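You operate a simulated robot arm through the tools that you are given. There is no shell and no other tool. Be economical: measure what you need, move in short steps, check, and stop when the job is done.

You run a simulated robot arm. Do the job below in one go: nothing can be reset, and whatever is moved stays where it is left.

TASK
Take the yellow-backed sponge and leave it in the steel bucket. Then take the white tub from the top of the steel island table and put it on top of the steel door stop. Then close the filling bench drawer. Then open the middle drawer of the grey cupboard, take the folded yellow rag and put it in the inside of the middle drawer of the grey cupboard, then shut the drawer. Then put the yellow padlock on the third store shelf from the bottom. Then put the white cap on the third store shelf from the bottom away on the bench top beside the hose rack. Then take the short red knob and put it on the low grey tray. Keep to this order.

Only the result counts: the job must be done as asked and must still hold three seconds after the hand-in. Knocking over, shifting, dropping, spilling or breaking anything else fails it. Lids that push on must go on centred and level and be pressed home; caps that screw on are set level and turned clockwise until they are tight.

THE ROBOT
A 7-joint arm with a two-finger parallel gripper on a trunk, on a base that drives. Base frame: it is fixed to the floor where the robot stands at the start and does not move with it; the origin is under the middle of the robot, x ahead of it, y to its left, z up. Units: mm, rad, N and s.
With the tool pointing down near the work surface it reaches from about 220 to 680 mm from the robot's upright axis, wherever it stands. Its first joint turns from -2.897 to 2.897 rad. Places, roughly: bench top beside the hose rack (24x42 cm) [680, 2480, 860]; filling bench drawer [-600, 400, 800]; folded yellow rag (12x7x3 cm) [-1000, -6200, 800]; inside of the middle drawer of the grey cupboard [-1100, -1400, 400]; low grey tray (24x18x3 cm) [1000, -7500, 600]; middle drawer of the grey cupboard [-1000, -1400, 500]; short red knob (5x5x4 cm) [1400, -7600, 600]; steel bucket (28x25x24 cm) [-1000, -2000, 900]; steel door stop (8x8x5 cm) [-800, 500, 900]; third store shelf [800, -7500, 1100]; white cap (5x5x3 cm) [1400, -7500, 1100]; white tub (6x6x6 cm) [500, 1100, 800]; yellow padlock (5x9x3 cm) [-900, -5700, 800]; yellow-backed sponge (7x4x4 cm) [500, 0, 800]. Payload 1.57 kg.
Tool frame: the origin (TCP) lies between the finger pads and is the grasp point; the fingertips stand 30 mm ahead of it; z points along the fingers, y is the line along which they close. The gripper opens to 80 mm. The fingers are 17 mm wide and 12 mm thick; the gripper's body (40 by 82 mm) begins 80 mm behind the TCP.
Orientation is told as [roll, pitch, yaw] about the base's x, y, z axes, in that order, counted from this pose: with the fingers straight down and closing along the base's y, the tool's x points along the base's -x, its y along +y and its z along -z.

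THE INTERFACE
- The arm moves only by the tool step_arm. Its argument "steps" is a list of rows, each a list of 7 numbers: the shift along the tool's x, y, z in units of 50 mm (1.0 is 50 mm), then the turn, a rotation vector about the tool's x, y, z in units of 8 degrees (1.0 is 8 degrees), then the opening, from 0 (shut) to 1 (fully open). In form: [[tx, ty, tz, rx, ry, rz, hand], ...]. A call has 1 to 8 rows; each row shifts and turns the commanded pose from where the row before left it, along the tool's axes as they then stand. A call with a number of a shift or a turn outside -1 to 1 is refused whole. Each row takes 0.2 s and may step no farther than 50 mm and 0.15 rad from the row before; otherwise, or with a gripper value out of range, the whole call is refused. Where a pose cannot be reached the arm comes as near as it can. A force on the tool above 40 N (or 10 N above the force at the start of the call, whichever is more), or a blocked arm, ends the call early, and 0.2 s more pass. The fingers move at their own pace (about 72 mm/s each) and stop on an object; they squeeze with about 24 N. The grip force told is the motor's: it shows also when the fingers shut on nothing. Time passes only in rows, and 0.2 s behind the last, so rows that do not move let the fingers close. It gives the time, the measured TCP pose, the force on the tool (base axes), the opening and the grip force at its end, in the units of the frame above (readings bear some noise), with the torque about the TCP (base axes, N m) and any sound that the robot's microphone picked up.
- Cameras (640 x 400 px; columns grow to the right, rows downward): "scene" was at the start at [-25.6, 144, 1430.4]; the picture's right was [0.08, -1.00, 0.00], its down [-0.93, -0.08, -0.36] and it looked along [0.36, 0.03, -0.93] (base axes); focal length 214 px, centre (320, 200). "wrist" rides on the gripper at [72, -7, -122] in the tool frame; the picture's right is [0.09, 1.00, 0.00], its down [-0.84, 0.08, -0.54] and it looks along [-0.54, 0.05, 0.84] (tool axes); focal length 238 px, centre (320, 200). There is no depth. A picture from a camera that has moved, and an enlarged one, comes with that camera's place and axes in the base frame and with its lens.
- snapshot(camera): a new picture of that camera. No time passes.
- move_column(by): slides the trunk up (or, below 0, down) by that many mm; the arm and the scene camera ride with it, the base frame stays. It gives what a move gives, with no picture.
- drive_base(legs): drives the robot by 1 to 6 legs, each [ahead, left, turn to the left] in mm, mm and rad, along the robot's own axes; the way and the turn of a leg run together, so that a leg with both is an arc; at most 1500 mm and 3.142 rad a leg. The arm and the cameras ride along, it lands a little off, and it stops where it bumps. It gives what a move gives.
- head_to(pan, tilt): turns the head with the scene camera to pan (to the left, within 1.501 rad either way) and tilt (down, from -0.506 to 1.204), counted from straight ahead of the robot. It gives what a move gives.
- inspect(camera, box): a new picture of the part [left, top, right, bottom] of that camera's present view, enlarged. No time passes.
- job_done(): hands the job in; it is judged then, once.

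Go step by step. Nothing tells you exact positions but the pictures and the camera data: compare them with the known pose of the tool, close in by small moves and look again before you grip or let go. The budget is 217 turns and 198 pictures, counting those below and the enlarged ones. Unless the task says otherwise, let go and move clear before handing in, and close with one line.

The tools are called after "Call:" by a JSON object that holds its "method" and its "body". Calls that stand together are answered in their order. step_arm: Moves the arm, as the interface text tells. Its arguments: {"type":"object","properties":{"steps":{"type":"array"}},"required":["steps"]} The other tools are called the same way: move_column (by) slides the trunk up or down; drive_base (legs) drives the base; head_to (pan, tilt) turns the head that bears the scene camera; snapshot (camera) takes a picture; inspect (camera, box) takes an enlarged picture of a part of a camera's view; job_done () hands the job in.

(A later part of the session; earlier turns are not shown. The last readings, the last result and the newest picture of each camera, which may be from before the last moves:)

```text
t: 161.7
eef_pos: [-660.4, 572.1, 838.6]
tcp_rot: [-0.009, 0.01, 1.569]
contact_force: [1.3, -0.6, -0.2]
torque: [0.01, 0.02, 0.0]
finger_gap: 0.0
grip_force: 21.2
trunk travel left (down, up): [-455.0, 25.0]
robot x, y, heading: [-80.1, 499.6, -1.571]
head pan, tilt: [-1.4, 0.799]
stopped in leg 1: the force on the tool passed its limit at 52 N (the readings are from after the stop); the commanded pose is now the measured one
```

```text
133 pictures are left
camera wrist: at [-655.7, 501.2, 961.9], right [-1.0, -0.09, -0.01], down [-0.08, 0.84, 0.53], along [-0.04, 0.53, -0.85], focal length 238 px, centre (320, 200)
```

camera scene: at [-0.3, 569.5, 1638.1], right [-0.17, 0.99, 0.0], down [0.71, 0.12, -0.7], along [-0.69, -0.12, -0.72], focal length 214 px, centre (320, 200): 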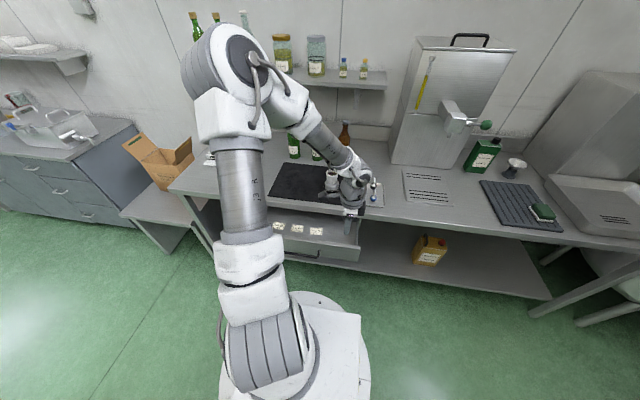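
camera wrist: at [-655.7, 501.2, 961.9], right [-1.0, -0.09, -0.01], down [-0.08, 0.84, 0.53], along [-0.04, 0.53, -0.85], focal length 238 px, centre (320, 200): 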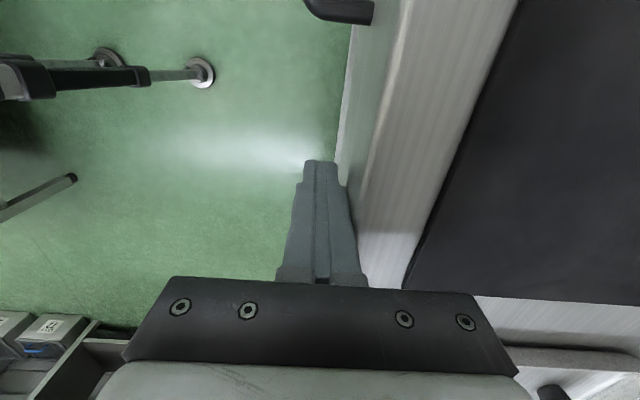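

That hit firm resistance; it looks closed. I'll back the finger off and look.

Call:
{"method": "step_arm", "body": {"steps": [[0, -0.5, 0, 0, 0, 0, 0], [0, -0.8, -0.3, 0, 0, 0, 0], [0, -0.6, -0.8, 0, 0, 0, 0], [0, 0, -1, 0, 0, 0, 0], [0, 0, -1, 0, 0, 0, 0], [0, 0, -1, 0, 0, 0, 0], [0, 0, -1, 0, 0, 0, 0]]}}

Call:
{"method": "snapshot", "body": {"camera": "scene"}}

Call:
{"method": "inspect", "body": {"camera": "scene", "box": [220, 150, 420, 290]}}

Call:
{"method": "snapshot", "body": {"camera": "wrist"}}

```text
t: 163.2
eef_pos: [-566.7, 572.0, 1095.7]
tcp_rot: [-0.009, 0.008, 1.565]
contact_force: [1.1, -0.5, 0.1]
torque: [0.02, -0.03, 0.01]
finger_gap: 0.0
grip_force: 21.4
trunk travel left (down, up): [-455.0, 25.0]
robot x, y, heading: [-81.3, 504.9, -1.572]
head pan, tilt: [-1.4, 0.799]
```

```text
132 pictures are left
camera scene: at [-16.4, 569.2, 1638.0], right [-0.17, 0.99, 0.0], down [0.71, 0.12, -0.7], along [-0.69, -0.12, -0.72], focal length 214 px, centre (320, 200)
```

scene: 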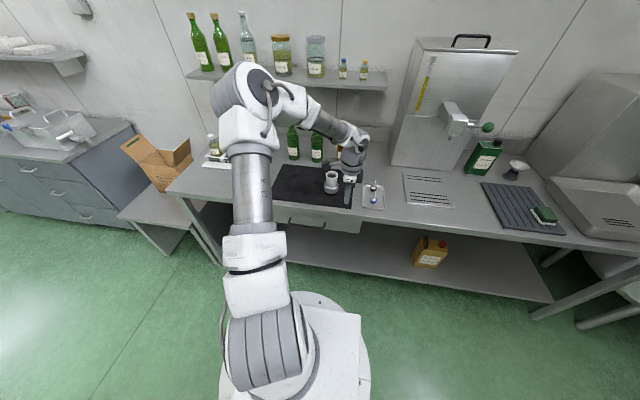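

```text
2.86 times, centred on (320, 220) of scene
camera zoom: at [-16.4, 569.2, 1638.0], right [-0.17, 0.99, 0.0], down [0.71, 0.12, -0.7], along [-0.69, -0.12, -0.72], focal length 613 px, centre (320, 143)
```

zoom: 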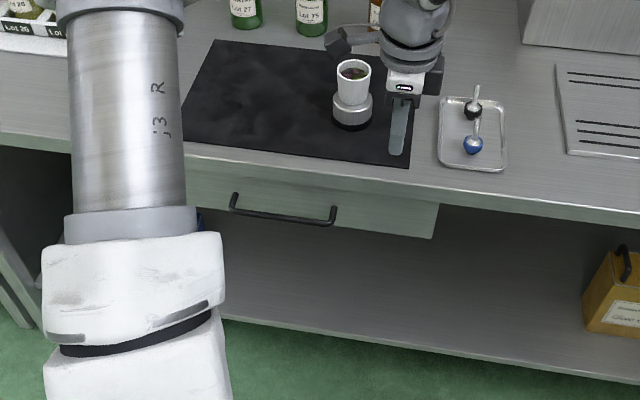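

```text
130 pictures are left
camera wrist: at [-563.0, 502.5, 1218.4], right [-1.0, -0.09, -0.01], down [-0.08, 0.84, 0.53], along [-0.04, 0.53, -0.85], focal length 238 px, centre (320, 200)
```

wrist: 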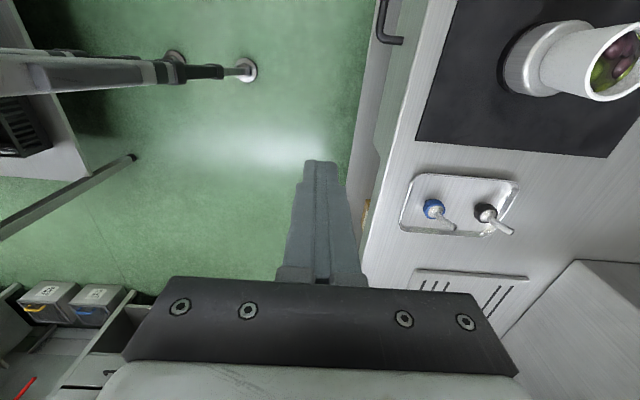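

The drawer is shut flush. Now to the grey cupboard: I'll retract the hand and drive down the aisle to y≈-1400 to see its drawers.

Call:
{"method": "step_arm", "body": {"steps": [[0.5, -0.8, 0, 0, 0, 0, 0], [0.5, -0.8, 0, 0, 0, 0, 0]]}}

Call:
{"method": "drive_base", "body": {"legs": [[1000, 30, 0], [900, 0, 0]]}}

Call:
{"method": "head_to", "body": {"pan": -1.45, "tilt": 0.75}}

Call:
{"method": "snapshot", "body": {"camera": "scene"}}

```text
t: 163.8
eef_pos: [-488.5, 523.8, 1094.7]
tcp_rot: [-0.006, 0.007, 1.568]
contact_force: [-1.0, 0.2, 0.5]
torque: [0.05, 0.01, -0.02]
finger_gap: 0.0
grip_force: 21.3
trunk travel left (down, up): [-455.0, 25.0]
robot x, y, heading: [-78.7, 502.3, -1.567]
head pan, tilt: [-1.4, 0.799]
```

```text
t: 176.6
eef_pos: [-443.8, -1390.1, 1094.2]
tcp_rot: [-0.008, 0.009, 1.575]
contact_force: [0.4, -0.4, -0.2]
torque: [-0.01, -0.01, 0.0]
finger_gap: 0.0
grip_force: 21.5
trunk travel left (down, up): [-455.0, 25.0]
robot x, y, heading: [-32.4, -1408.4, -1.567]
head pan, tilt: [-1.4, 0.799]
```

```text
t: 177.2
eef_pos: [-443.2, -1389.8, 1094.7]
tcp_rot: [-0.009, 0.01, 1.575]
contact_force: [0.1, 0.1, 0.1]
torque: [-0.04, 0.0, -0.03]
finger_gap: 0.0
grip_force: 21.8
trunk travel left (down, up): [-455.0, 25.0]
robot x, y, heading: [-32.1, -1409.6, -1.563]
head pan, tilt: [-1.45, 0.75]
```

```text
129 pictures are left
camera scene: at [25.6, -1338.7, 1642.1], right [-0.13, 0.99, 0.0], down [0.68, 0.09, -0.73], along [-0.73, -0.09, -0.68], focal length 214 px, centre (320, 200)
```

scene: 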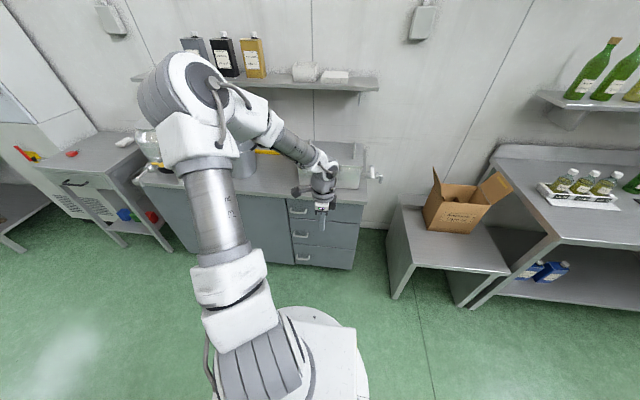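

Call:
{"method": "inspect", "body": {"camera": "scene", "box": [250, 175, 390, 280]}}

Call:
{"method": "move_column", "body": {"by": -200}}

Call:
{"method": "snapshot", "body": {"camera": "scene"}}

```text
3.81 times, centred on (320, 228) of scene
camera zoom: at [25.6, -1338.7, 1642.1], right [-0.13, 0.99, 0.0], down [0.68, 0.09, -0.73], along [-0.73, -0.09, -0.68], focal length 817 px, centre (320, 95)
```

zoom: 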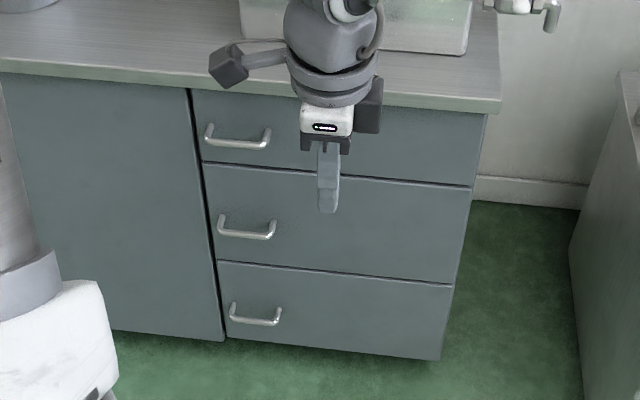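

```text
t: 179.4
eef_pos: [-444.2, -1391.4, 895.3]
tcp_rot: [-0.009, 0.008, 1.573]
contact_force: [-0.2, 0.2, 0.5]
torque: [0.02, 0.03, 0.0]
finger_gap: 0.0
grip_force: 21.2
trunk travel left (down, up): [-255.0, 225.0]
robot x, y, heading: [-31.4, -1410.1, -1.567]
head pan, tilt: [-1.45, 0.75]
```

```text
127 pictures are left
camera scene: at [25.6, -1338.7, 1442.1], right [-0.13, 0.99, 0.0], down [0.68, 0.09, -0.73], along [-0.73, -0.09, -0.68], focal length 214 px, centre (320, 200)
```

scene: 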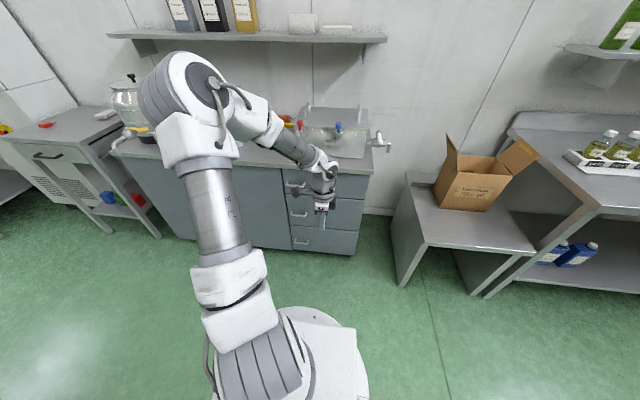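

Call:
{"method": "inspect", "body": {"camera": "scene", "box": [250, 150, 390, 260]}}

```text
3.64 times, centred on (320, 205) of scene
camera zoom: at [25.6, -1338.7, 1442.1], right [-0.13, 0.99, 0.0], down [0.68, 0.09, -0.73], along [-0.73, -0.09, -0.68], focal length 780 px, centre (320, 182)
```

zoom: 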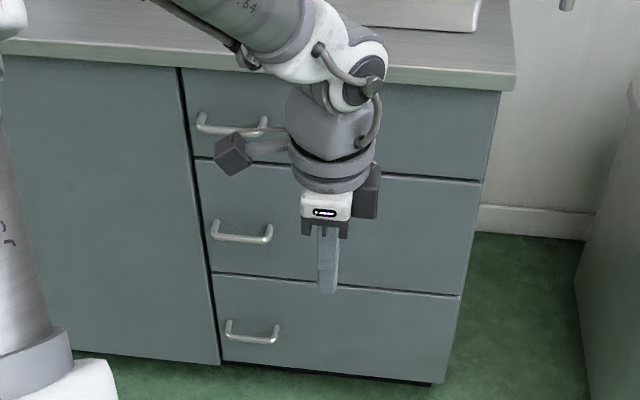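

The middle handle is at about [-810, -1569, 524], a horizontal bar. I'll turn the tool horizontal to point at the cupboard, with the fingers closing vertically, then lower.

Call:
{"method": "step_arm", "body": {"steps": [[0, 0.7, 0, 0, 0, 0, 0], [0, 0.8, 0, 0, 0, 0, 0], [0, 0, 0, -1, 0, 0, 0], [0, 0, 0, -1, 0, 0, 0], [0, 0, 0, -1, 0, 0, 0], [0, 0, 0, -1, 0, 0, 0], [0, 0, 0, -1, 0, 0, 0], [0, 0, 0, -1, 0, 0, 0]]}}

Call:
{"method": "step_arm", "body": {"steps": [[0, 0, 0, -1, 0, 0, 0.5], [0, 0, 0, -1, 0, 0, 0.5], [0, 0, 0, -1, 0, 0, 0.5], [0, 0, 0, -1, 0, 0, 0.5], [0, 0, 0, -1, 0, 0, 0.5], [0, 0, 0, -0.2, 0, 0, 0.5]]}}

Call:
{"method": "move_column", "body": {"by": -250}}

Call:
{"method": "drive_base", "body": {"legs": [[165, -80, 0]]}}

Call:
{"method": "snapshot", "body": {"camera": "scene"}}

Call:
{"method": "snapshot", "body": {"camera": "wrist"}}

```text
t: 181.2
eef_pos: [-518.3, -1389.6, 894.9]
tcp_rot: [0.832, 0.01, 1.574]
contact_force: [0.4, 0.9, 0.3]
torque: [0.0, 0.0, 0.04]
finger_gap: 0.0
grip_force: 21.0
trunk travel left (down, up): [-255.0, 225.0]
robot x, y, heading: [-27.9, -1409.8, -1.565]
head pan, tilt: [-1.45, 0.75]
```

```text
t: 182.6
eef_pos: [-511.8, -1323.6, 936.3]
tcp_rot: [1.435, 0.02, 1.593]
contact_force: [0.3, -0.1, 1.0]
torque: [0.03, 0.0, -0.02]
finger_gap: 39.8
grip_force: 0.2
out of reach, approached as far as the arm can: row 2, 3, 4, 5, 6
trunk travel left (down, up): [-255.0, 225.0]
robot x, y, heading: [-31.3, -1408.5, -1.569]
head pan, tilt: [-1.45, 0.75]
```

```text
t: 185.2
eef_pos: [-512.2, -1324.4, 687.5]
tcp_rot: [1.431, 0.021, 1.594]
contact_force: [-1.0, -0.7, -0.2]
torque: [0.01, 0.01, -0.03]
finger_gap: 39.7
grip_force: 0.1
trunk travel left (down, up): [-5.0, 475.0]
robot x, y, heading: [-31.5, -1409.8, -1.564]
head pan, tilt: [-1.45, 0.75]
```

```text
t: 186.9
eef_pos: [-590.9, -1490.3, 686.2]
tcp_rot: [1.43, 0.022, 1.594]
contact_force: [1.3, -0.4, 0.6]
torque: [-0.02, 0.02, 0.01]
finger_gap: 40.0
grip_force: 0.0
trunk travel left (down, up): [-5.0, 475.0]
robot x, y, heading: [-111.2, -1575.6, -1.561]
head pan, tilt: [-1.45, 0.75]
```

```text
125 pictures are left
camera scene: at [-54.0, -1504.5, 1192.1], right [-0.13, 0.99, 0.0], down [0.68, 0.09, -0.73], along [-0.73, -0.09, -0.68], focal length 214 px, centre (320, 200)
```

scene: 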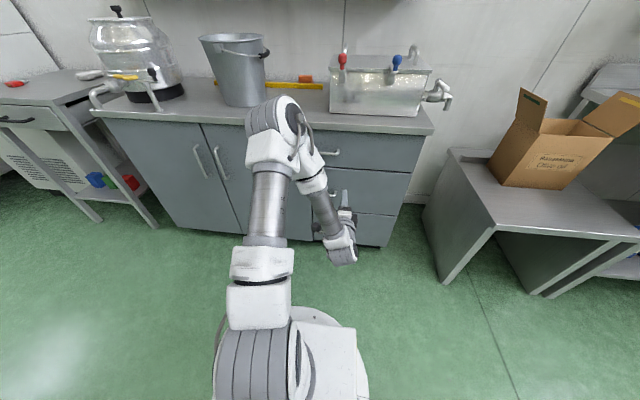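

```text
124 pictures are left
camera wrist: at [-468.4, -1559.5, 698.7], right [-0.14, -0.07, 0.99], down [0.51, 0.85, 0.13], along [-0.85, 0.52, -0.08], focal length 238 px, centre (320, 200)
```

wrist: 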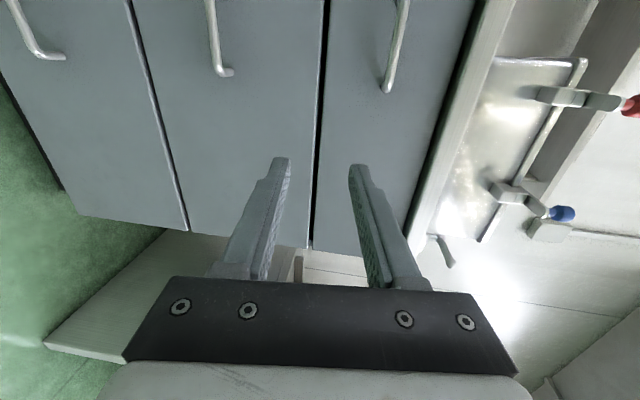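

The tool is nearly horizontal. Lower it to handle height and align, finishing the tilt.

Call:
{"method": "step_arm", "body": {"steps": [[0.5, -0.8, 0, 0, 0, 0, 0.6], [0.5, -0.8, 0, 0, 0, 0, 0.6], [0.5, -0.8, 0, 0, 0, 0, 0.6], [0.1, -0.7, 0, -0.5, 0, 0, 0.6], [0, 0, 0, -0.5, 0, 0, 0.6]]}}

Call:
{"method": "snapshot", "body": {"camera": "wrist"}}

Call:
{"method": "snapshot", "body": {"camera": "scene"}}

```text
t: 188.1
eef_pos: [-563.5, -1435.4, 651.9]
tcp_rot: [1.563, 0.023, 1.6]
contact_force: [0.3, 0.0, 0.0]
torque: [0.01, 0.0, -0.01]
finger_gap: 48.2
grip_force: 0.1
out of reach, approached as far as the arm can: row 1, 2, 3, 4, 5
trunk travel left (down, up): [-5.0, 475.0]
robot x, y, heading: [-111.0, -1577.1, -1.558]
head pan, tilt: [-1.45, 0.75]
```

```text
123 pictures are left
camera wrist: at [-440.1, -1503.7, 646.8], right [-0.01, -0.07, 1.0], down [0.52, 0.85, 0.06], along [-0.86, 0.51, 0.03], focal length 238 px, centre (320, 200)
```

wrist: 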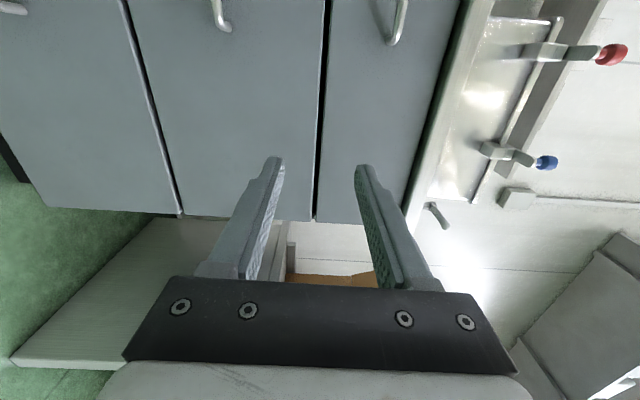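

```text
122 pictures are left
camera scene: at [-54.0, -1504.6, 1192.1], right [-0.13, 0.99, 0.0], down [0.68, 0.09, -0.73], along [-0.73, -0.09, -0.68], focal length 214 px, centre (320, 200)
```

scene: 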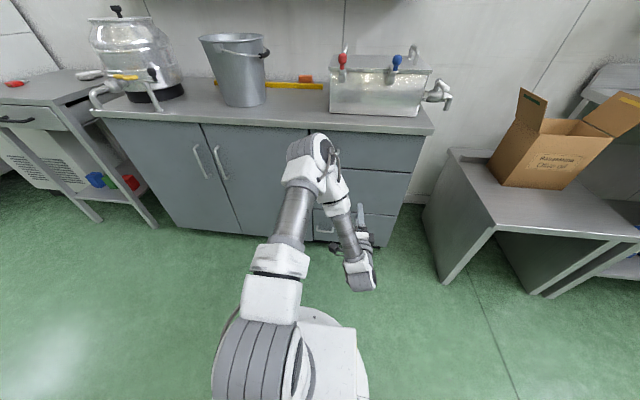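

The wrist joint limits the tilt. A 57° tilt will do just as well for the bar, so I'll tip the tool down somewhat and move to a stand-off point.

Call:
{"method": "step_arm", "body": {"steps": [[0, 0, 0, 1, 0, 0, 0.6], [0, 0, 0, 1, 0, 0, 0.6], [0, 0, 0, 1, 0, 0, 0.6], [0, 0, 0, 1, 0, 0, 0.6], [0.67, -0.18, 0.57, 0, 0, 0, 0.6], [0.67, -0.18, 0.57, 0, 0, 0, 0.6], [0.67, -0.18, 0.57, 0, 0, 0, 0.6], [0.67, -0.18, 0.57, 0, 0, 0, 0.6]]}}

Call:
{"method": "snapshot", "body": {"camera": "wrist"}}

Call:
{"method": "snapshot", "body": {"camera": "scene"}}

```text
t: 189.9
eef_pos: [-639.6, -1560.7, 584.6]
tcp_rot: [1.015, 0.022, 1.597]
contact_force: [-0.6, -0.7, -0.3]
torque: [0.0, -0.02, 0.02]
finger_gap: 47.9
grip_force: 0.0
out of reach, approached as far as the arm can: row 8
trunk travel left (down, up): [-5.0, 475.0]
robot x, y, heading: [-111.9, -1575.6, -1.567]
head pan, tilt: [-1.45, 0.75]
```

```text
121 pictures are left
camera wrist: at [-530.9, -1627.4, 644.5], right [-0.52, -0.09, 0.85], down [0.4, 0.86, 0.33], along [-0.75, 0.51, -0.41], focal length 238 px, centre (320, 200)
```

wrist: 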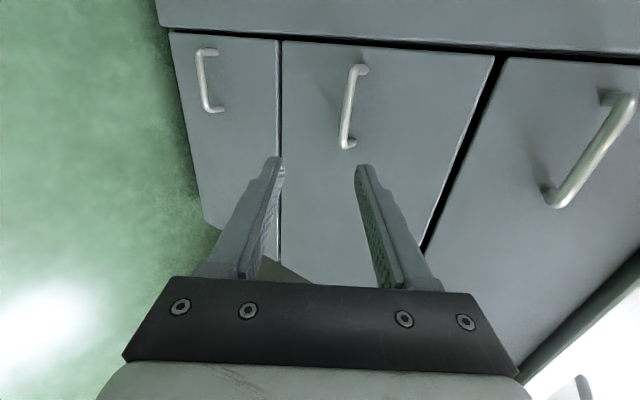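

```text
120 pictures are left
camera scene: at [-54.0, -1504.2, 1192.2], right [-0.13, 0.99, 0.0], down [0.68, 0.09, -0.73], along [-0.73, -0.09, -0.68], focal length 214 px, centre (320, 200)
```

scene: 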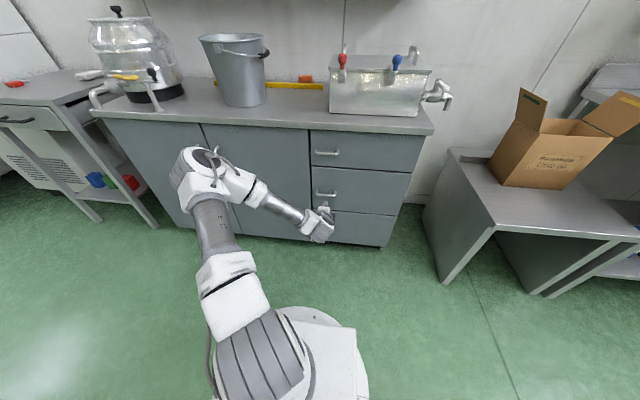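

Clear view of the middle handle at [-815, -1575, 521]. I'll align with it (move along tool y/x) and advance most of the way.

Call:
{"method": "step_arm", "body": {"steps": [[0.14, 0.38, 0.5, 0, 0, 0, 0.6], [0.14, 0.38, 0.5, 0, 0, 0, 0.6], [0, 0, 0.7, 0, 0, 0, 0.6], [0, 0, 0.6, 0, 0, 0, 0.6]]}}

Call:
{"method": "snapshot", "body": {"camera": "wrist"}}

Call:
{"method": "snapshot", "body": {"camera": "scene"}}

```text
t: 190.9
eef_pos: [-756.9, -1576.8, 553.1]
tcp_rot: [1.011, 0.023, 1.595]
contact_force: [-0.2, 0.6, -1.3]
torque: [-0.01, 0.0, -0.02]
finger_gap: 47.9
grip_force: 0.2
trunk travel left (down, up): [-5.0, 475.0]
robot x, y, heading: [-109.6, -1575.4, -1.563]
head pan, tilt: [-1.45, 0.75]
```

```text
119 pictures are left
camera wrist: at [-647.7, -1644.7, 614.7], right [-0.53, -0.09, 0.85], down [0.4, 0.85, 0.33], along [-0.75, 0.51, -0.41], focal length 238 px, centre (320, 200)
```

wrist: 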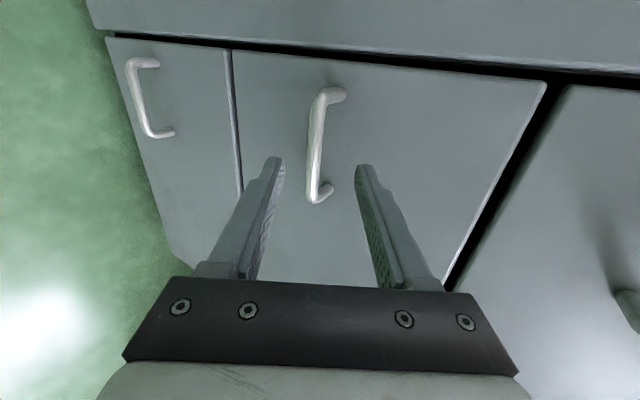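

```text
118 pictures are left
camera scene: at [-53.9, -1504.5, 1192.1], right [-0.13, 0.99, 0.0], down [0.68, 0.09, -0.73], along [-0.73, -0.09, -0.68], focal length 214 px, centre (320, 200)
```

scene: 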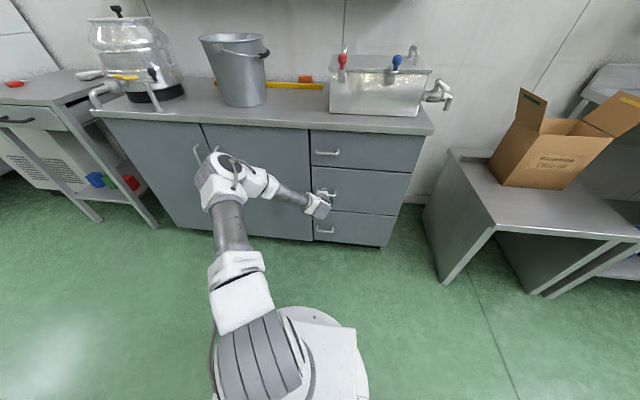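

Aligned; advance 50 mm and check.

Call:
{"method": "step_arm", "body": {"steps": [[0.08, 0, 0.5, 0, 0, 0, 0.6], [0, 0, 0.5, 0, 0, 0, 0.6]]}}

Call:
{"method": "snapshot", "body": {"camera": "wrist"}}

Call:
{"method": "inspect", "body": {"camera": "scene", "box": [260, 130, 420, 250]}}

```text
t: 191.5
eef_pos: [-799.2, -1582.6, 528.1]
tcp_rot: [1.014, 0.025, 1.595]
contact_force: [22.8, -3.1, 13.8]
torque: [0.1, 0.88, -0.02]
finger_gap: 46.2
grip_force: 0.0
trunk travel left (down, up): [-5.0, 475.0]
robot x, y, heading: [-107.6, -1573.7, -1.563]
head pan, tilt: [-1.45, 0.75]
```

```text
117 pictures are left
camera wrist: at [-690.4, -1649.7, 589.2], right [-0.52, -0.09, 0.85], down [0.4, 0.85, 0.33], along [-0.75, 0.51, -0.41], focal length 238 px, centre (320, 200)
```

wrist: 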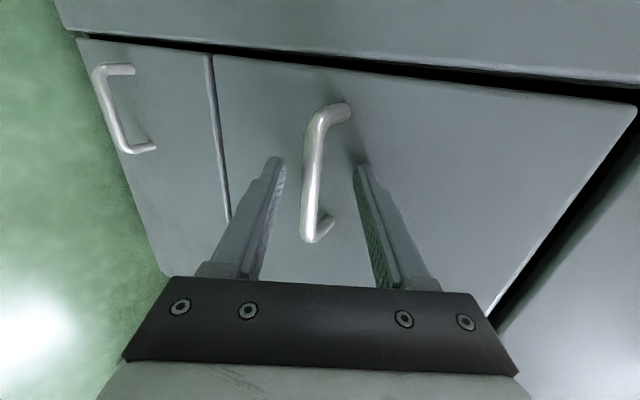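

```text
3.33 times, centred on (340, 190) of scene
camera zoom: at [-52.1, -1504.6, 1192.4], right [-0.13, 0.99, 0.0], down [0.68, 0.09, -0.73], along [-0.73, -0.09, -0.68], focal length 715 px, centre (253, 233)
```

zoom: 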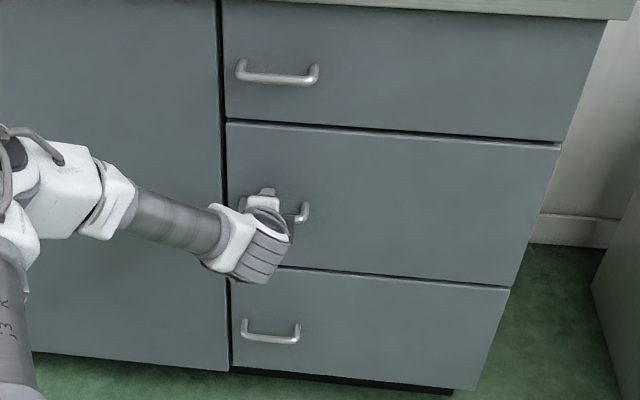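

The upper fingertip just touches the drawer face; the bar is between the fingers. Back off 4 mm and close on it.

Call:
{"method": "step_arm", "body": {"steps": [[0, 0, -0.08, 0, 0, 0, 0.6], [0, 0, 0, 0, 0, 0, 0], [0, 0, 0, 0, 0, 0, 0], [0, 0, 0, 0, 0, 0, 0], [0, 0, 0, 0, 0, 0, 0]]}}

Call:
{"method": "snapshot", "body": {"camera": "wrist"}}

```text
t: 192.7
eef_pos: [-793.2, -1582.4, 525.7]
tcp_rot: [1.007, 0.021, 1.594]
contact_force: [16.9, -0.9, -19.9]
torque: [0.24, -0.49, 0.53]
finger_gap: 12.0
grip_force: 29.4
trunk travel left (down, up): [-5.0, 475.0]
robot x, y, heading: [-109.5, -1575.5, -1.558]
head pan, tilt: [-1.45, 0.75]
```

```text
115 pictures are left
camera wrist: at [-686.3, -1649.7, 587.2], right [-0.53, -0.09, 0.84], down [0.4, 0.85, 0.34], along [-0.75, 0.51, -0.42], focal length 238 px, centre (320, 200)
```

wrist: 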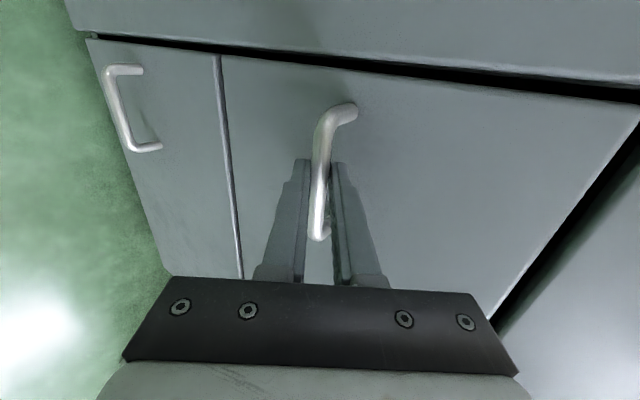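

Gripped the 12 mm bar. Relieve the side load, then pull the drawer by driving the base left.

Call:
{"method": "step_arm", "body": {"steps": [[0, -0.07, 0, 0, 0, 0, 0], [0, 0, 0, 0, 0, 0, 0]]}}

Call:
{"method": "drive_base", "body": {"legs": [[0, 100, 0]]}}

Call:
{"method": "snapshot", "body": {"camera": "wrist"}}

```text
t: 193.3
eef_pos: [-794.3, -1580.8, 526.1]
tcp_rot: [1.011, 0.023, 1.598]
contact_force: [7.3, -1.9, -22.4]
torque: [0.79, -0.4, -0.35]
finger_gap: 11.8
grip_force: 29.1
trunk travel left (down, up): [-5.0, 475.0]
robot x, y, heading: [-111.0, -1571.8, -1.566]
head pan, tilt: [-1.45, 0.75]
```

```text
t: 194.7
eef_pos: [-696.6, -1581.4, 525.4]
tcp_rot: [1.012, 0.022, 1.597]
contact_force: [0.6, -7.0, -23.4]
torque: [0.46, -0.32, 0.12]
finger_gap: 11.7
grip_force: 29.3
trunk travel left (down, up): [-5.0, 475.0]
robot x, y, heading: [-13.7, -1575.6, -1.567]
head pan, tilt: [-1.45, 0.75]
```

```text
114 pictures are left
camera wrist: at [-587.7, -1649.3, 586.8], right [-0.53, -0.09, 0.85], down [0.4, 0.86, 0.33], along [-0.75, 0.51, -0.42], focal length 238 px, centre (320, 200)
```

wrist: 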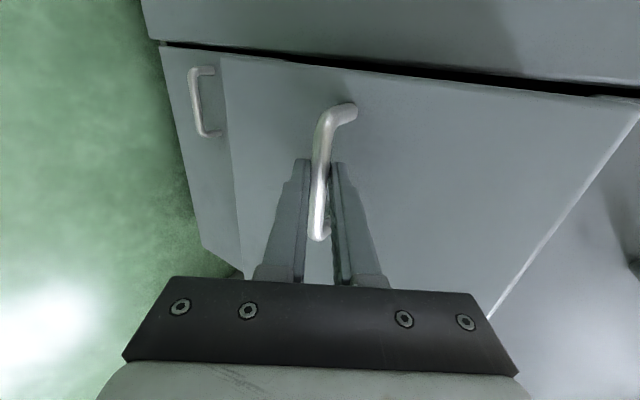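

The drawer follows. Pull another 150 mm.

Call:
{"method": "drive_base", "body": {"legs": [[0, 150, 0]]}}

Call:
{"method": "snapshot", "body": {"camera": "scene"}}

```text
t: 196.5
eef_pos: [-542.6, -1581.5, 526.3]
tcp_rot: [1.01, 0.026, 1.598]
contact_force: [-1.1, -18.1, -11.3]
torque: [0.28, -0.17, 0.49]
finger_gap: 11.5
grip_force: 29.2
trunk travel left (down, up): [-5.0, 475.0]
robot x, y, heading: [141.2, -1571.9, -1.569]
head pan, tilt: [-1.45, 0.75]
```

```text
113 pictures are left
camera scene: at [195.7, -1503.8, 1192.1], right [-0.12, 0.99, 0.0], down [0.68, 0.09, -0.73], along [-0.73, -0.09, -0.68], focal length 214 px, centre (320, 200)
```

scene: 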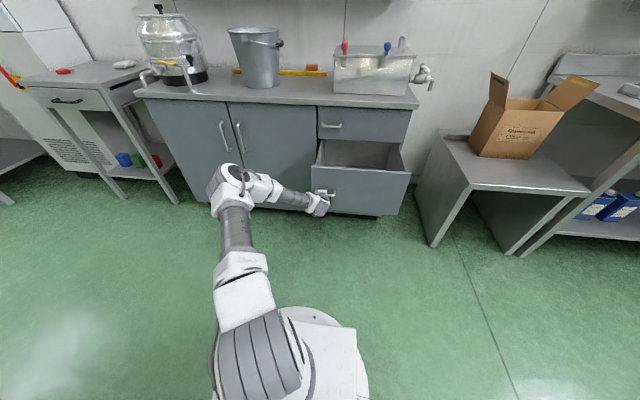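

The drawer is open about 250 mm. Release the handle and back off, then raise and turn the tool down again.

Call:
{"method": "step_arm", "body": {"steps": [[0, 0, 0, 0, 0, 0, 0.6], [0, 0, 0, 0, 0, 0, 0.6], [0, 0, -0.5, 0, 0, 0, 0.6], [0, 0, -0.8, 0, 0, 0, 0.6], [0, 0, -0.8, 0, 0, 0, 0.6]]}}

Call:
{"method": "snapshot", "body": {"camera": "wrist"}}

Call:
{"method": "move_column", "body": {"by": 400}}

Call:
{"method": "step_arm", "body": {"steps": [[0, 0, 0, 1, 0, 0, 0.6], [0, 0, 0, 1, 0, 0, 0.6], [0, 0, 0, 1, 0, 0, 0.6], [0, 0, 0, 1, 0, 0, 0.6], [0, 0, 0, 1, 0, 0, 0.6], [0, 0, 0, 1, 0, 0, 0.6], [0, 0, 0, 1, 0, 0, 0.6], [0, 0, 0, 0.24, 0, 0.2, 0.6]]}}

```text
t: 197.7
eef_pos: [-455.4, -1578.2, 581.3]
tcp_rot: [1.012, 0.026, 1.599]
contact_force: [0.5, -0.3, -0.3]
torque: [-0.01, 0.04, 0.01]
finger_gap: 48.2
grip_force: 0.1
trunk travel left (down, up): [-5.0, 475.0]
robot x, y, heading: [142.2, -1575.2, -1.567]
head pan, tilt: [-1.45, 0.75]
```

```text
112 pictures are left
camera wrist: at [-346.2, -1645.1, 642.3], right [-0.53, -0.09, 0.85], down [0.39, 0.86, 0.33], along [-0.75, 0.51, -0.42], focal length 238 px, centre (320, 200)
```

wrist: 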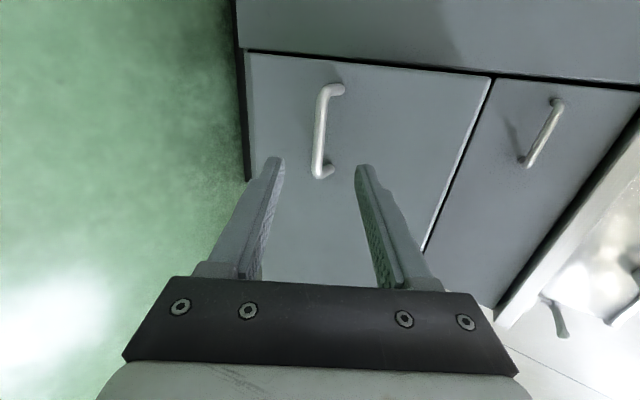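

```text
t: 201.5
eef_pos: [-453.9, -1577.7, 981.8]
tcp_rot: [1.012, 0.025, 1.599]
contact_force: [-0.1, -0.6, 0.0]
torque: [0.0, 0.0, 0.03]
finger_gap: 47.8
grip_force: 0.2
trunk travel left (down, up): [-405.0, 75.0]
robot x, y, heading: [140.1, -1568.2, -1.565]
head pan, tilt: [-1.45, 0.75]
```

```text
t: 203.3
eef_pos: [-455.4, -1576.6, 981.1]
tcp_rot: [-0.001, 0.026, 1.57]
contact_force: [-0.2, 0.2, -0.6]
torque: [0.05, 0.0, -0.01]
finger_gap: 47.9
grip_force: 0.1
trunk travel left (down, up): [-405.0, 75.0]
robot x, y, heading: [140.9, -1571.6, -1.56]
head pan, tilt: [-1.45, 0.75]
```

Call:
{"method": "step_arm", "body": {"steps": [[0, -0.6, -0.6, 0, 0, 0, 0.6], [0, -0.6, -0.6, 0, 0, 0, 0.6], [0, -0.6, -0.6, 0, 0, 0, 0.6], [0, -0.6, -0.6, 0, 0, 0, 0.6], [0, -0.6, -0.5, 0, 0, 0, 0.6]]}}

Call:
{"method": "head_to", "body": {"pan": -0.4, "tilt": 0.35}}

Call:
{"method": "snapshot", "body": {"camera": "scene"}}

```text
t: 204.5
eef_pos: [-300.7, -1574.0, 1125.4]
tcp_rot: [0.001, 0.026, 1.57]
contact_force: [-0.4, -0.5, 0.3]
torque: [0.04, 0.0, 0.03]
finger_gap: 47.9
grip_force: 0.0
trunk travel left (down, up): [-405.0, 75.0]
robot x, y, heading: [139.5, -1572.0, -1.565]
head pan, tilt: [-1.45, 0.75]
```

```text
t: 205.8
eef_pos: [-300.3, -1574.2, 1125.6]
tcp_rot: [0.001, 0.026, 1.572]
contact_force: [-0.6, 0.8, -0.8]
torque: [-0.03, 0.04, -0.01]
finger_gap: 47.8
grip_force: 0.0
trunk travel left (down, up): [-405.0, 75.0]
robot x, y, heading: [135.9, -1570.3, -1.568]
head pan, tilt: [-0.4, 0.351]
```

```text
111 pictures are left
camera scene: at [242.8, -1579.0, 1627.7], right [-0.92, 0.39, 0.0], down [0.13, 0.32, -0.94], along [-0.36, -0.87, -0.34], focal length 214 px, centre (320, 200)
```

scene: 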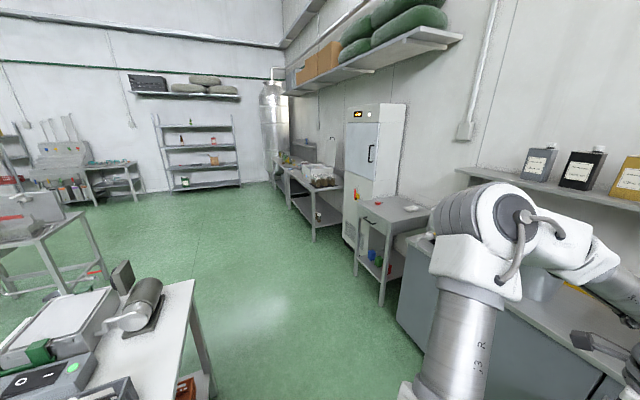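

I see the store shelf at the far wall and a long bench on the right. Drive on down the aisle at x≈0.

Call:
{"method": "drive_base", "body": {"legs": [[300, -120, 0], [1400, 0, 0], [1400, 0, 0]]}}

Call:
{"method": "head_to", "body": {"pan": -0.7, "tilt": 0.55}}

Call:
{"method": "snapshot", "body": {"camera": "scene"}}

```text
t: 226.1
eef_pos: [-387.5, -4665.3, 1125.1]
tcp_rot: [0.001, 0.025, 1.596]
contact_force: [-0.1, -0.1, 0.5]
torque: [-0.03, -0.02, 0.01]
finger_gap: 47.7
grip_force: 0.1
trunk travel left (down, up): [-405.0, 75.0]
robot x, y, heading: [51.7, -4651.3, -1.545]
head pan, tilt: [-0.4, 0.351]
```

```text
t: 226.9
eef_pos: [-387.7, -4664.3, 1125.9]
tcp_rot: [0.0, 0.027, 1.598]
contact_force: [-0.4, 0.5, -0.4]
torque: [0.01, -0.02, -0.01]
finger_gap: 47.7
grip_force: 0.2
trunk travel left (down, up): [-405.0, 75.0]
robot x, y, heading: [54.8, -4652.6, -1.541]
head pan, tilt: [-0.7, 0.55]
```

```text
110 pictures are left
camera scene: at [134.1, -4639.1, 1609.5], right [-0.78, 0.62, 0.0], down [0.32, 0.41, -0.85], along [-0.53, -0.67, -0.52], focal length 214 px, centre (320, 200)
```

scene: 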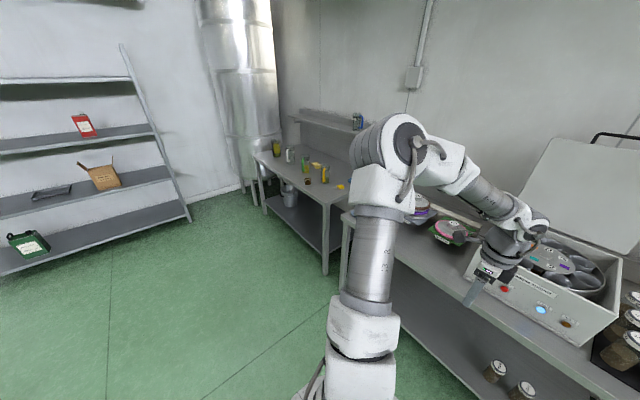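

Call:
{"method": "inspect", "body": {"camera": "scene", "box": [230, 110, 370, 220]}}

Call:
{"method": "drive_base", "body": {"legs": [[1250, -80, -0.03]]}}

Call:
{"method": "head_to", "body": {"pan": -1.3, "tilt": 0.75}}

Call:
{"method": "snapshot", "body": {"camera": "scene"}}

```text
3.64 times, centred on (300, 165) of scene
camera zoom: at [134.1, -4639.1, 1609.5], right [-0.78, 0.62, 0.0], down [0.32, 0.41, -0.85], along [-0.53, -0.67, -0.52], focal length 780 px, centre (393, 327)
```

zoom: 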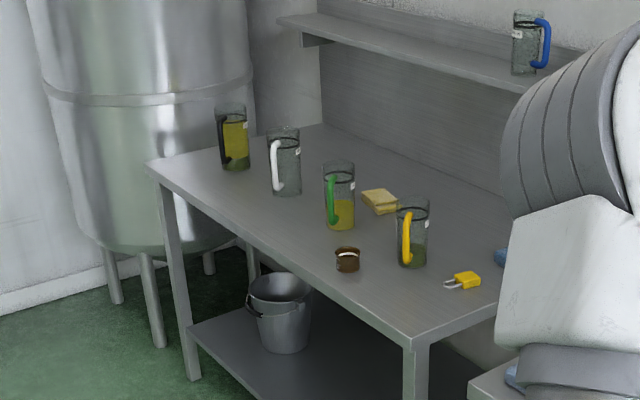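

```text
t: 235.4
eef_pos: [-458.9, -5906.9, 1125.5]
tcp_rot: [0.0, 0.025, 1.55]
contact_force: [0.3, -0.6, 0.3]
torque: [-0.04, 0.01, 0.0]
finger_gap: 48.1
grip_force: 0.1
trunk travel left (down, up): [-405.0, 75.0]
robot x, y, heading: [-14.5, -5910.9, -1.589]
head pan, tilt: [-0.7, 0.55]
```

```text
t: 236.4
eef_pos: [-458.4, -5907.5, 1126.4]
tcp_rot: [-0.001, 0.027, 1.549]
contact_force: [0.0, 0.2, 0.0]
torque: [0.01, -0.01, 0.04]
finger_gap: 48.2
grip_force: 0.0
trunk travel left (down, up): [-405.0, 75.0]
robot x, y, heading: [-19.2, -5914.2, -1.59]
head pan, tilt: [-1.3, 0.75]
```

```text
108 pictures are left
camera scene: at [43.4, -5859.0, 1592.1], right [-0.25, 0.97, 0.0], down [0.66, 0.17, -0.73], along [-0.71, -0.18, -0.68], focal length 214 px, centre (320, 200)
```

scene: 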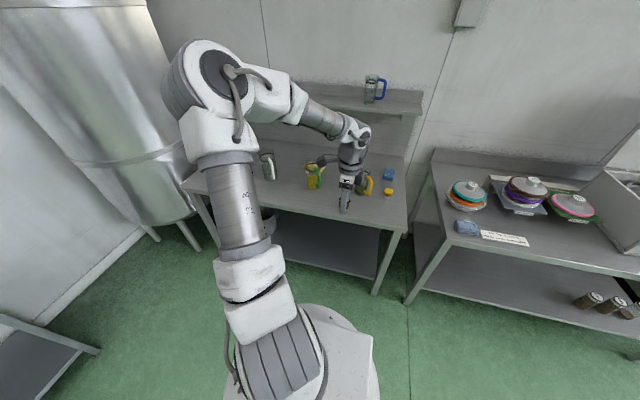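

The folded rag lies near [-1045, -6211] behind a row of jugs. I'll drive closer alongside it.

Call:
{"method": "drive_base", "body": {"legs": [[285, 0, 0.019], [0, -310, 0]]}}

Call:
{"method": "snapshot", "body": {"camera": "scene"}}

Call:
{"method": "snapshot", "body": {"camera": "wrist"}}

```text
t: 241.3
eef_pos: [-768.6, -6201.9, 1126.3]
tcp_rot: [0.001, 0.026, 1.571]
contact_force: [0.5, 0.7, -0.4]
torque: [-0.01, -0.01, -0.01]
finger_gap: 47.9
grip_force: 0.1
trunk travel left (down, up): [-405.0, 75.0]
robot x, y, heading: [-325.9, -6198.5, -1.566]
head pan, tilt: [-1.3, 0.75]
```

```text
107 pictures are left
camera scene: at [-268.5, -6142.6, 1592.1], right [-0.27, 0.96, 0.0], down [0.66, 0.18, -0.73], along [-0.7, -0.2, -0.68], focal length 214 px, centre (320, 200)
```

scene: 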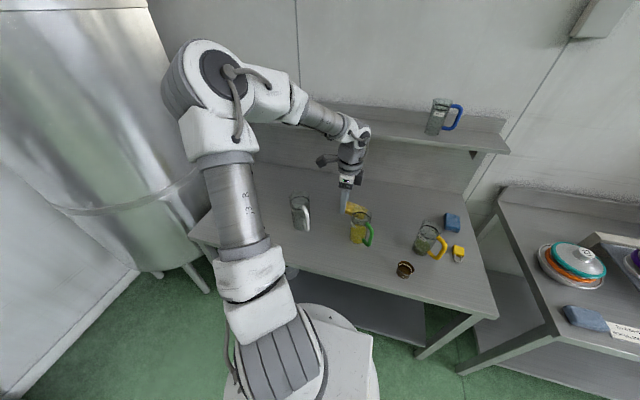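

```text
106 pictures are left
camera wrist: at [-762.8, -6269.4, 1249.6], right [-1.0, -0.09, 0.0], down [-0.08, 0.85, 0.52], along [-0.05, 0.52, -0.85], focal length 238 px, centre (320, 200)
```

wrist: 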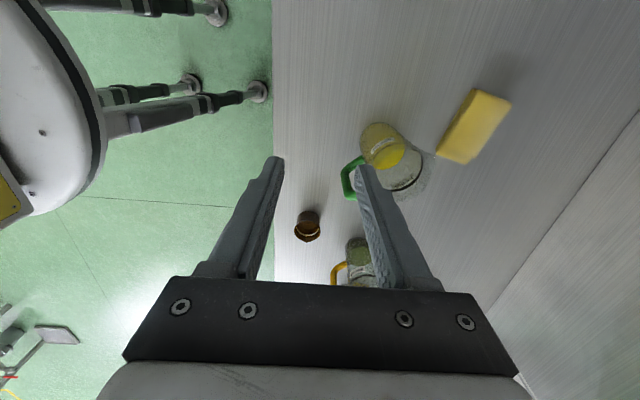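

The rag is at about [-1060, -6185], turned about 27°. It's a bit far, so I'll ease the base closer until it is near the table.

Call:
{"method": "drive_base", "body": {"legs": [[0, -45, 0]]}}

Call:
{"method": "step_arm", "body": {"steps": [[-0.1, 0.8, 0, 0, 0, 1, 1], [0, 0.9, 0, 0, 0, 1, 1], [0, 0.9, 0, 0, 0, 1, 1], [0, 0.9, 0, 0, 0, 0.4, 1]]}}

Call:
{"method": "snapshot", "body": {"camera": "wrist"}}

Call:
{"method": "snapshot", "body": {"camera": "scene"}}

```text
t: 242.3
eef_pos: [-814.4, -6201.4, 1123.7]
tcp_rot: [0.0, 0.027, 1.569]
contact_force: [-0.3, -0.2, 0.2]
torque: [0.0, -0.01, 0.0]
finger_gap: 48.1
grip_force: 0.1
trunk travel left (down, up): [-405.0, 75.0]
robot x, y, heading: [-368.9, -6198.2, -1.563]
head pan, tilt: [-1.3, 0.75]
```

```text
t: 243.3
eef_pos: [-981.1, -6157.9, 1126.0]
tcp_rot: [-0.012, 0.024, 1.094]
contact_force: [-0.2, 0.1, 0.1]
torque: [-0.02, 0.0, -0.04]
finger_gap: 80.0
grip_force: 0.0
trunk travel left (down, up): [-405.0, 75.0]
robot x, y, heading: [-370.1, -6201.6, -1.561]
head pan, tilt: [-1.3, 0.75]
```

```text
105 pictures are left
camera wrist: at [-1009.8, -6221.5, 1250.2], right [-0.93, 0.38, -0.01], down [0.32, 0.79, 0.52], along [0.2, 0.48, -0.85], focal length 238 px, centre (320, 200)
```

wrist: 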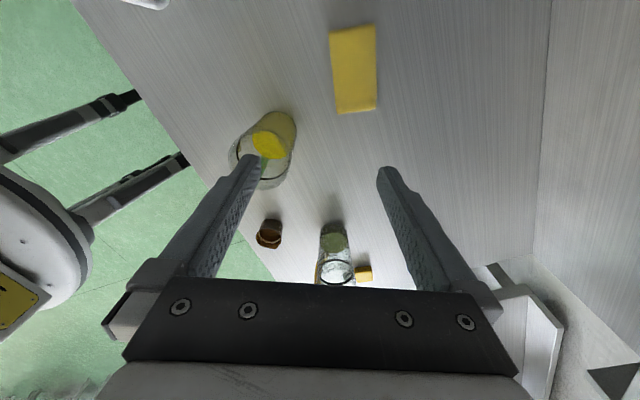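

```text
104 pictures are left
camera scene: at [-313.7, -6142.5, 1592.1], right [-0.27, 0.96, 0.0], down [0.66, 0.18, -0.73], along [-0.7, -0.2, -0.68], focal length 214 px, centre (320, 200)
```

scene: 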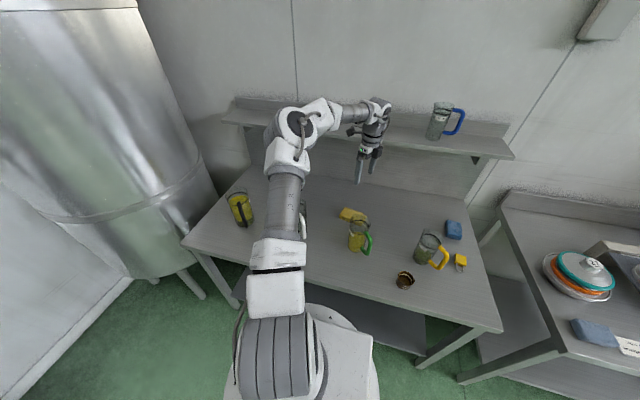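

The rag centre is at about [-1052, -6181]; yaw now matches. Move over it and descend part way.

Call:
{"method": "step_arm", "body": {"steps": [[0.53, 0.53, 0.2, 0, 0, 0, 1], [0.53, 0.52, 0.2, 0, 0, 0, 1], [0, 0, 0.9, 0, 0, 0, 1], [0, 0, 0.9, 0, 0, 0, 1], [0, 0, 0.9, 0, 0, 0, 1], [0, 0, 0.7, 0, 0, 0, 1]]}}

Call:
{"method": "snapshot", "body": {"camera": "wrist"}}

```text
t: 244.7
eef_pos: [-1053.3, -6187.9, 933.0]
tcp_rot: [-0.012, 0.024, 1.096]
contact_force: [0.4, -0.4, 0.2]
torque: [0.02, -0.01, -0.02]
finger_gap: 79.8
grip_force: 0.1
trunk travel left (down, up): [-405.0, 75.0]
robot x, y, heading: [-373.6, -6202.7, -1.57]
head pan, tilt: [-1.3, 0.75]
```

```text
103 pictures are left
camera wrist: at [-1081.7, -6251.1, 1057.4], right [-0.93, 0.37, -0.01], down [0.31, 0.79, 0.52], along [0.2, 0.48, -0.85], focal length 238 px, centre (320, 200)
```

wrist: 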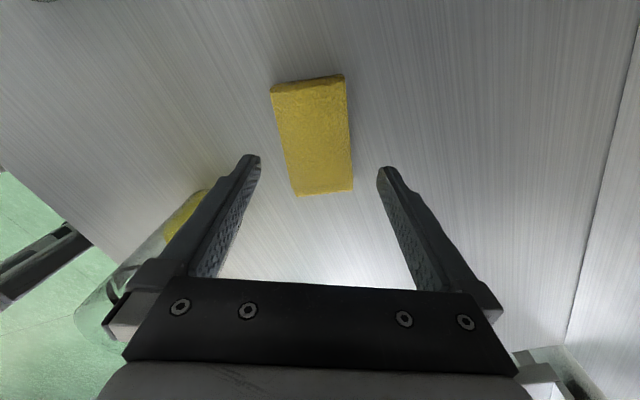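

Computed corners: long axis at 76°, centre [-1047, -6178]. Correct yaw by +0.23 rad and shift, then look again.

Call:
{"method": "step_arm", "body": {"steps": [[0, 0, 0, 0, 0, -1, 1], [0, 0, 0, 0, 0, -0.65, 1], [-0.21, -0.07, 0.5, 0, 0, 0, 1], [0, 0, 0.5, 0, 0, 0, 1]]}}

Call:
{"method": "snapshot", "body": {"camera": "wrist"}}

```text
t: 245.7
eef_pos: [-1047.3, -6178.5, 892.7]
tcp_rot: [-0.002, 0.026, 1.328]
contact_force: [-0.1, -0.3, 0.1]
torque: [0.0, 0.01, 0.01]
finger_gap: 79.9
grip_force: 0.1
out of reach, approached as far as the arm can: row 4
trunk travel left (down, up): [-405.0, 75.0]
robot x, y, heading: [-371.8, -6203.6, -1.566]
head pan, tilt: [-1.3, 0.75]
```

```text
102 pictures are left
camera wrist: at [-1058.3, -6246.6, 1016.8], right [-0.99, 0.15, 0.0], down [0.13, 0.84, 0.52], along [0.08, 0.51, -0.85], focal length 238 px, centre (320, 200)
```

wrist: 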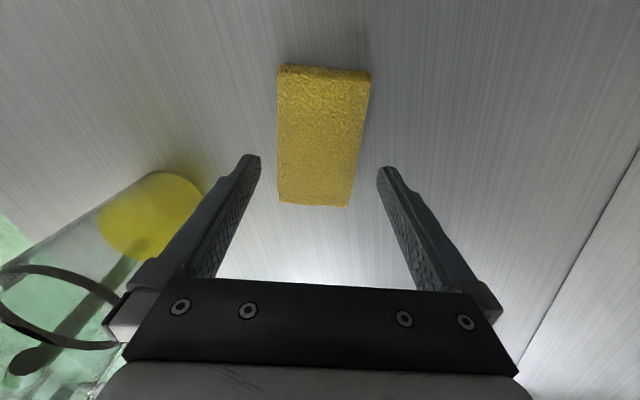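

Aligned within 1 mm. I'll lower with the trunk since the arm is at its reach limit.

Call:
{"method": "move_column", "body": {"by": -55}}

Call:
{"method": "snapshot", "body": {"camera": "wrist"}}

```text
t: 246.7
eef_pos: [-1047.2, -6178.0, 838.4]
tcp_rot: [-0.004, 0.026, 1.325]
contact_force: [-1.3, -0.6, 0.3]
torque: [0.03, 0.01, -0.03]
finger_gap: 79.9
grip_force: 0.1
trunk travel left (down, up): [-350.0, 130.0]
robot x, y, heading: [-373.0, -6199.7, -1.568]
head pan, tilt: [-1.3, 0.75]
```

```text
101 pictures are left
camera wrist: at [-1058.3, -6246.3, 961.9], right [-0.99, 0.15, 0.0], down [0.13, 0.84, 0.52], along [0.08, 0.51, -0.85], focal length 238 px, centre (320, 200)
```

wrist: 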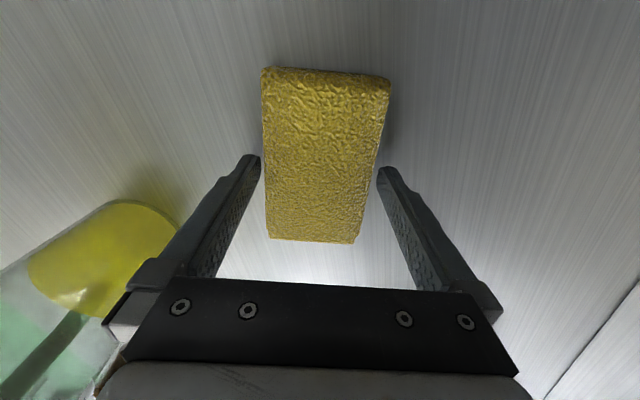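

Very tight but parallel; shift 1.5 mm right and lower 18 mm.

Call:
{"method": "step_arm", "body": {"steps": [[0, 0.03, 0, 0, 0, 0, 1]]}}

Call:
{"method": "move_column", "body": {"by": -10}}

Call:
{"method": "snapshot", "body": {"camera": "wrist"}}

```text
t: 247.1
eef_pos: [-1047.4, -6177.0, 838.3]
tcp_rot: [-0.001, 0.027, 1.324]
contact_force: [-0.3, 0.4, -0.9]
torque: [-0.02, 0.0, 0.03]
finger_gap: 80.3
grip_force: 0.1
trunk travel left (down, up): [-350.0, 130.0]
robot x, y, heading: [-372.2, -6203.5, -1.564]
head pan, tilt: [-1.3, 0.75]
```

```text
t: 247.7
eef_pos: [-1047.9, -6177.6, 831.1]
tcp_rot: [0.002, 0.027, 1.324]
contact_force: [1.1, -0.1, 10.1]
torque: [-0.03, -0.47, -0.09]
finger_gap: 79.8
grip_force: 0.0
trunk travel left (down, up): [-340.0, 140.0]
robot x, y, heading: [-372.5, -6201.8, -1.565]
head pan, tilt: [-1.3, 0.75]
```

```text
100 pictures are left
camera wrist: at [-1058.7, -6245.5, 954.3], right [-0.99, 0.15, 0.0], down [0.13, 0.84, 0.52], along [0.08, 0.51, -0.85], focal length 238 px, centre (320, 200)
```

wrist: 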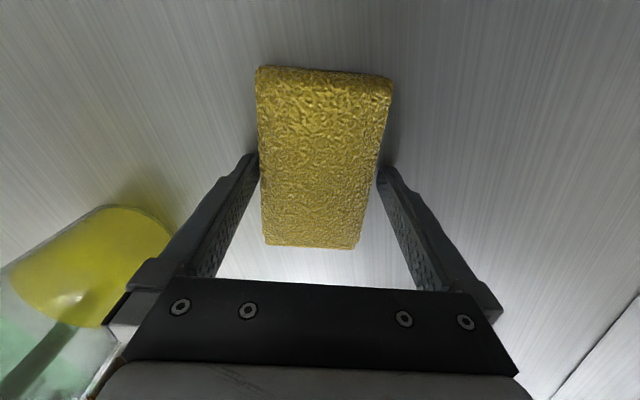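

The contact is the fingertip on the table (z≈800), so the rag is between the fingers. Raise 3 mm and close.

Call:
{"method": "move_column", "body": {"by": 3}}

Call:
{"method": "step_arm", "body": {"steps": [[0, 0, 0, 0, 0, 0, 0], [0, 0, 0, 0, 0, 0, 0], [0, 0, 0, 0, 0, 0, 0]]}}

Call:
{"method": "move_column", "body": {"by": 40}}

Call:
{"method": "snapshot", "body": {"camera": "wrist"}}

```text
t: 248.2
eef_pos: [-1047.8, -6176.3, 830.1]
tcp_rot: [-0.002, 0.026, 1.324]
contact_force: [-0.1, 0.1, -0.1]
torque: [0.07, -0.03, 0.01]
finger_gap: 80.0
grip_force: 0.1
trunk travel left (down, up): [-343.0, 137.0]
robot x, y, heading: [-374.7, -6202.1, -1.565]
head pan, tilt: [-1.3, 0.75]
```

```text
t: 249.0
eef_pos: [-1048.9, -6177.6, 830.8]
tcp_rot: [0.0, 0.026, 1.325]
contact_force: [0.6, 0.7, -0.3]
torque: [0.0, 0.02, 0.01]
finger_gap: 67.5
grip_force: 24.4
trunk travel left (down, up): [-343.0, 137.0]
robot x, y, heading: [-374.7, -6201.2, -1.565]
head pan, tilt: [-1.3, 0.75]
```

```text
t: 249.8
eef_pos: [-1049.0, -6176.8, 870.1]
tcp_rot: [0.0, 0.026, 1.324]
contact_force: [0.7, 0.7, -1.0]
torque: [0.01, -0.02, -0.01]
finger_gap: 67.3
grip_force: 23.9
trunk travel left (down, up): [-383.0, 97.0]
robot x, y, heading: [-374.5, -6198.0, -1.568]
head pan, tilt: [-1.3, 0.75]
```

```text
99 pictures are left
camera wrist: at [-1058.9, -6245.5, 995.3], right [-0.99, 0.15, 0.0], down [0.13, 0.84, 0.52], along [0.08, 0.51, -0.85], focal length 238 px, centre (320, 200)
```

wrist: 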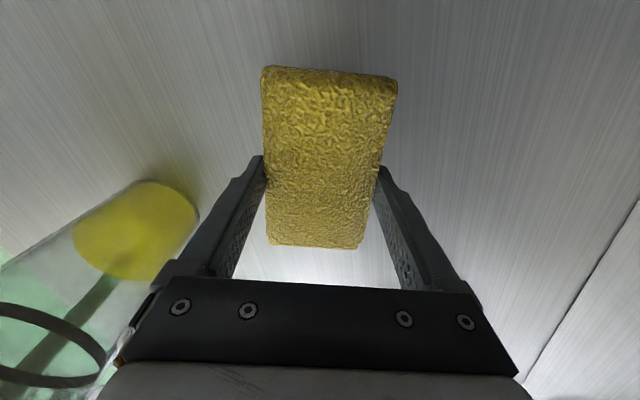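

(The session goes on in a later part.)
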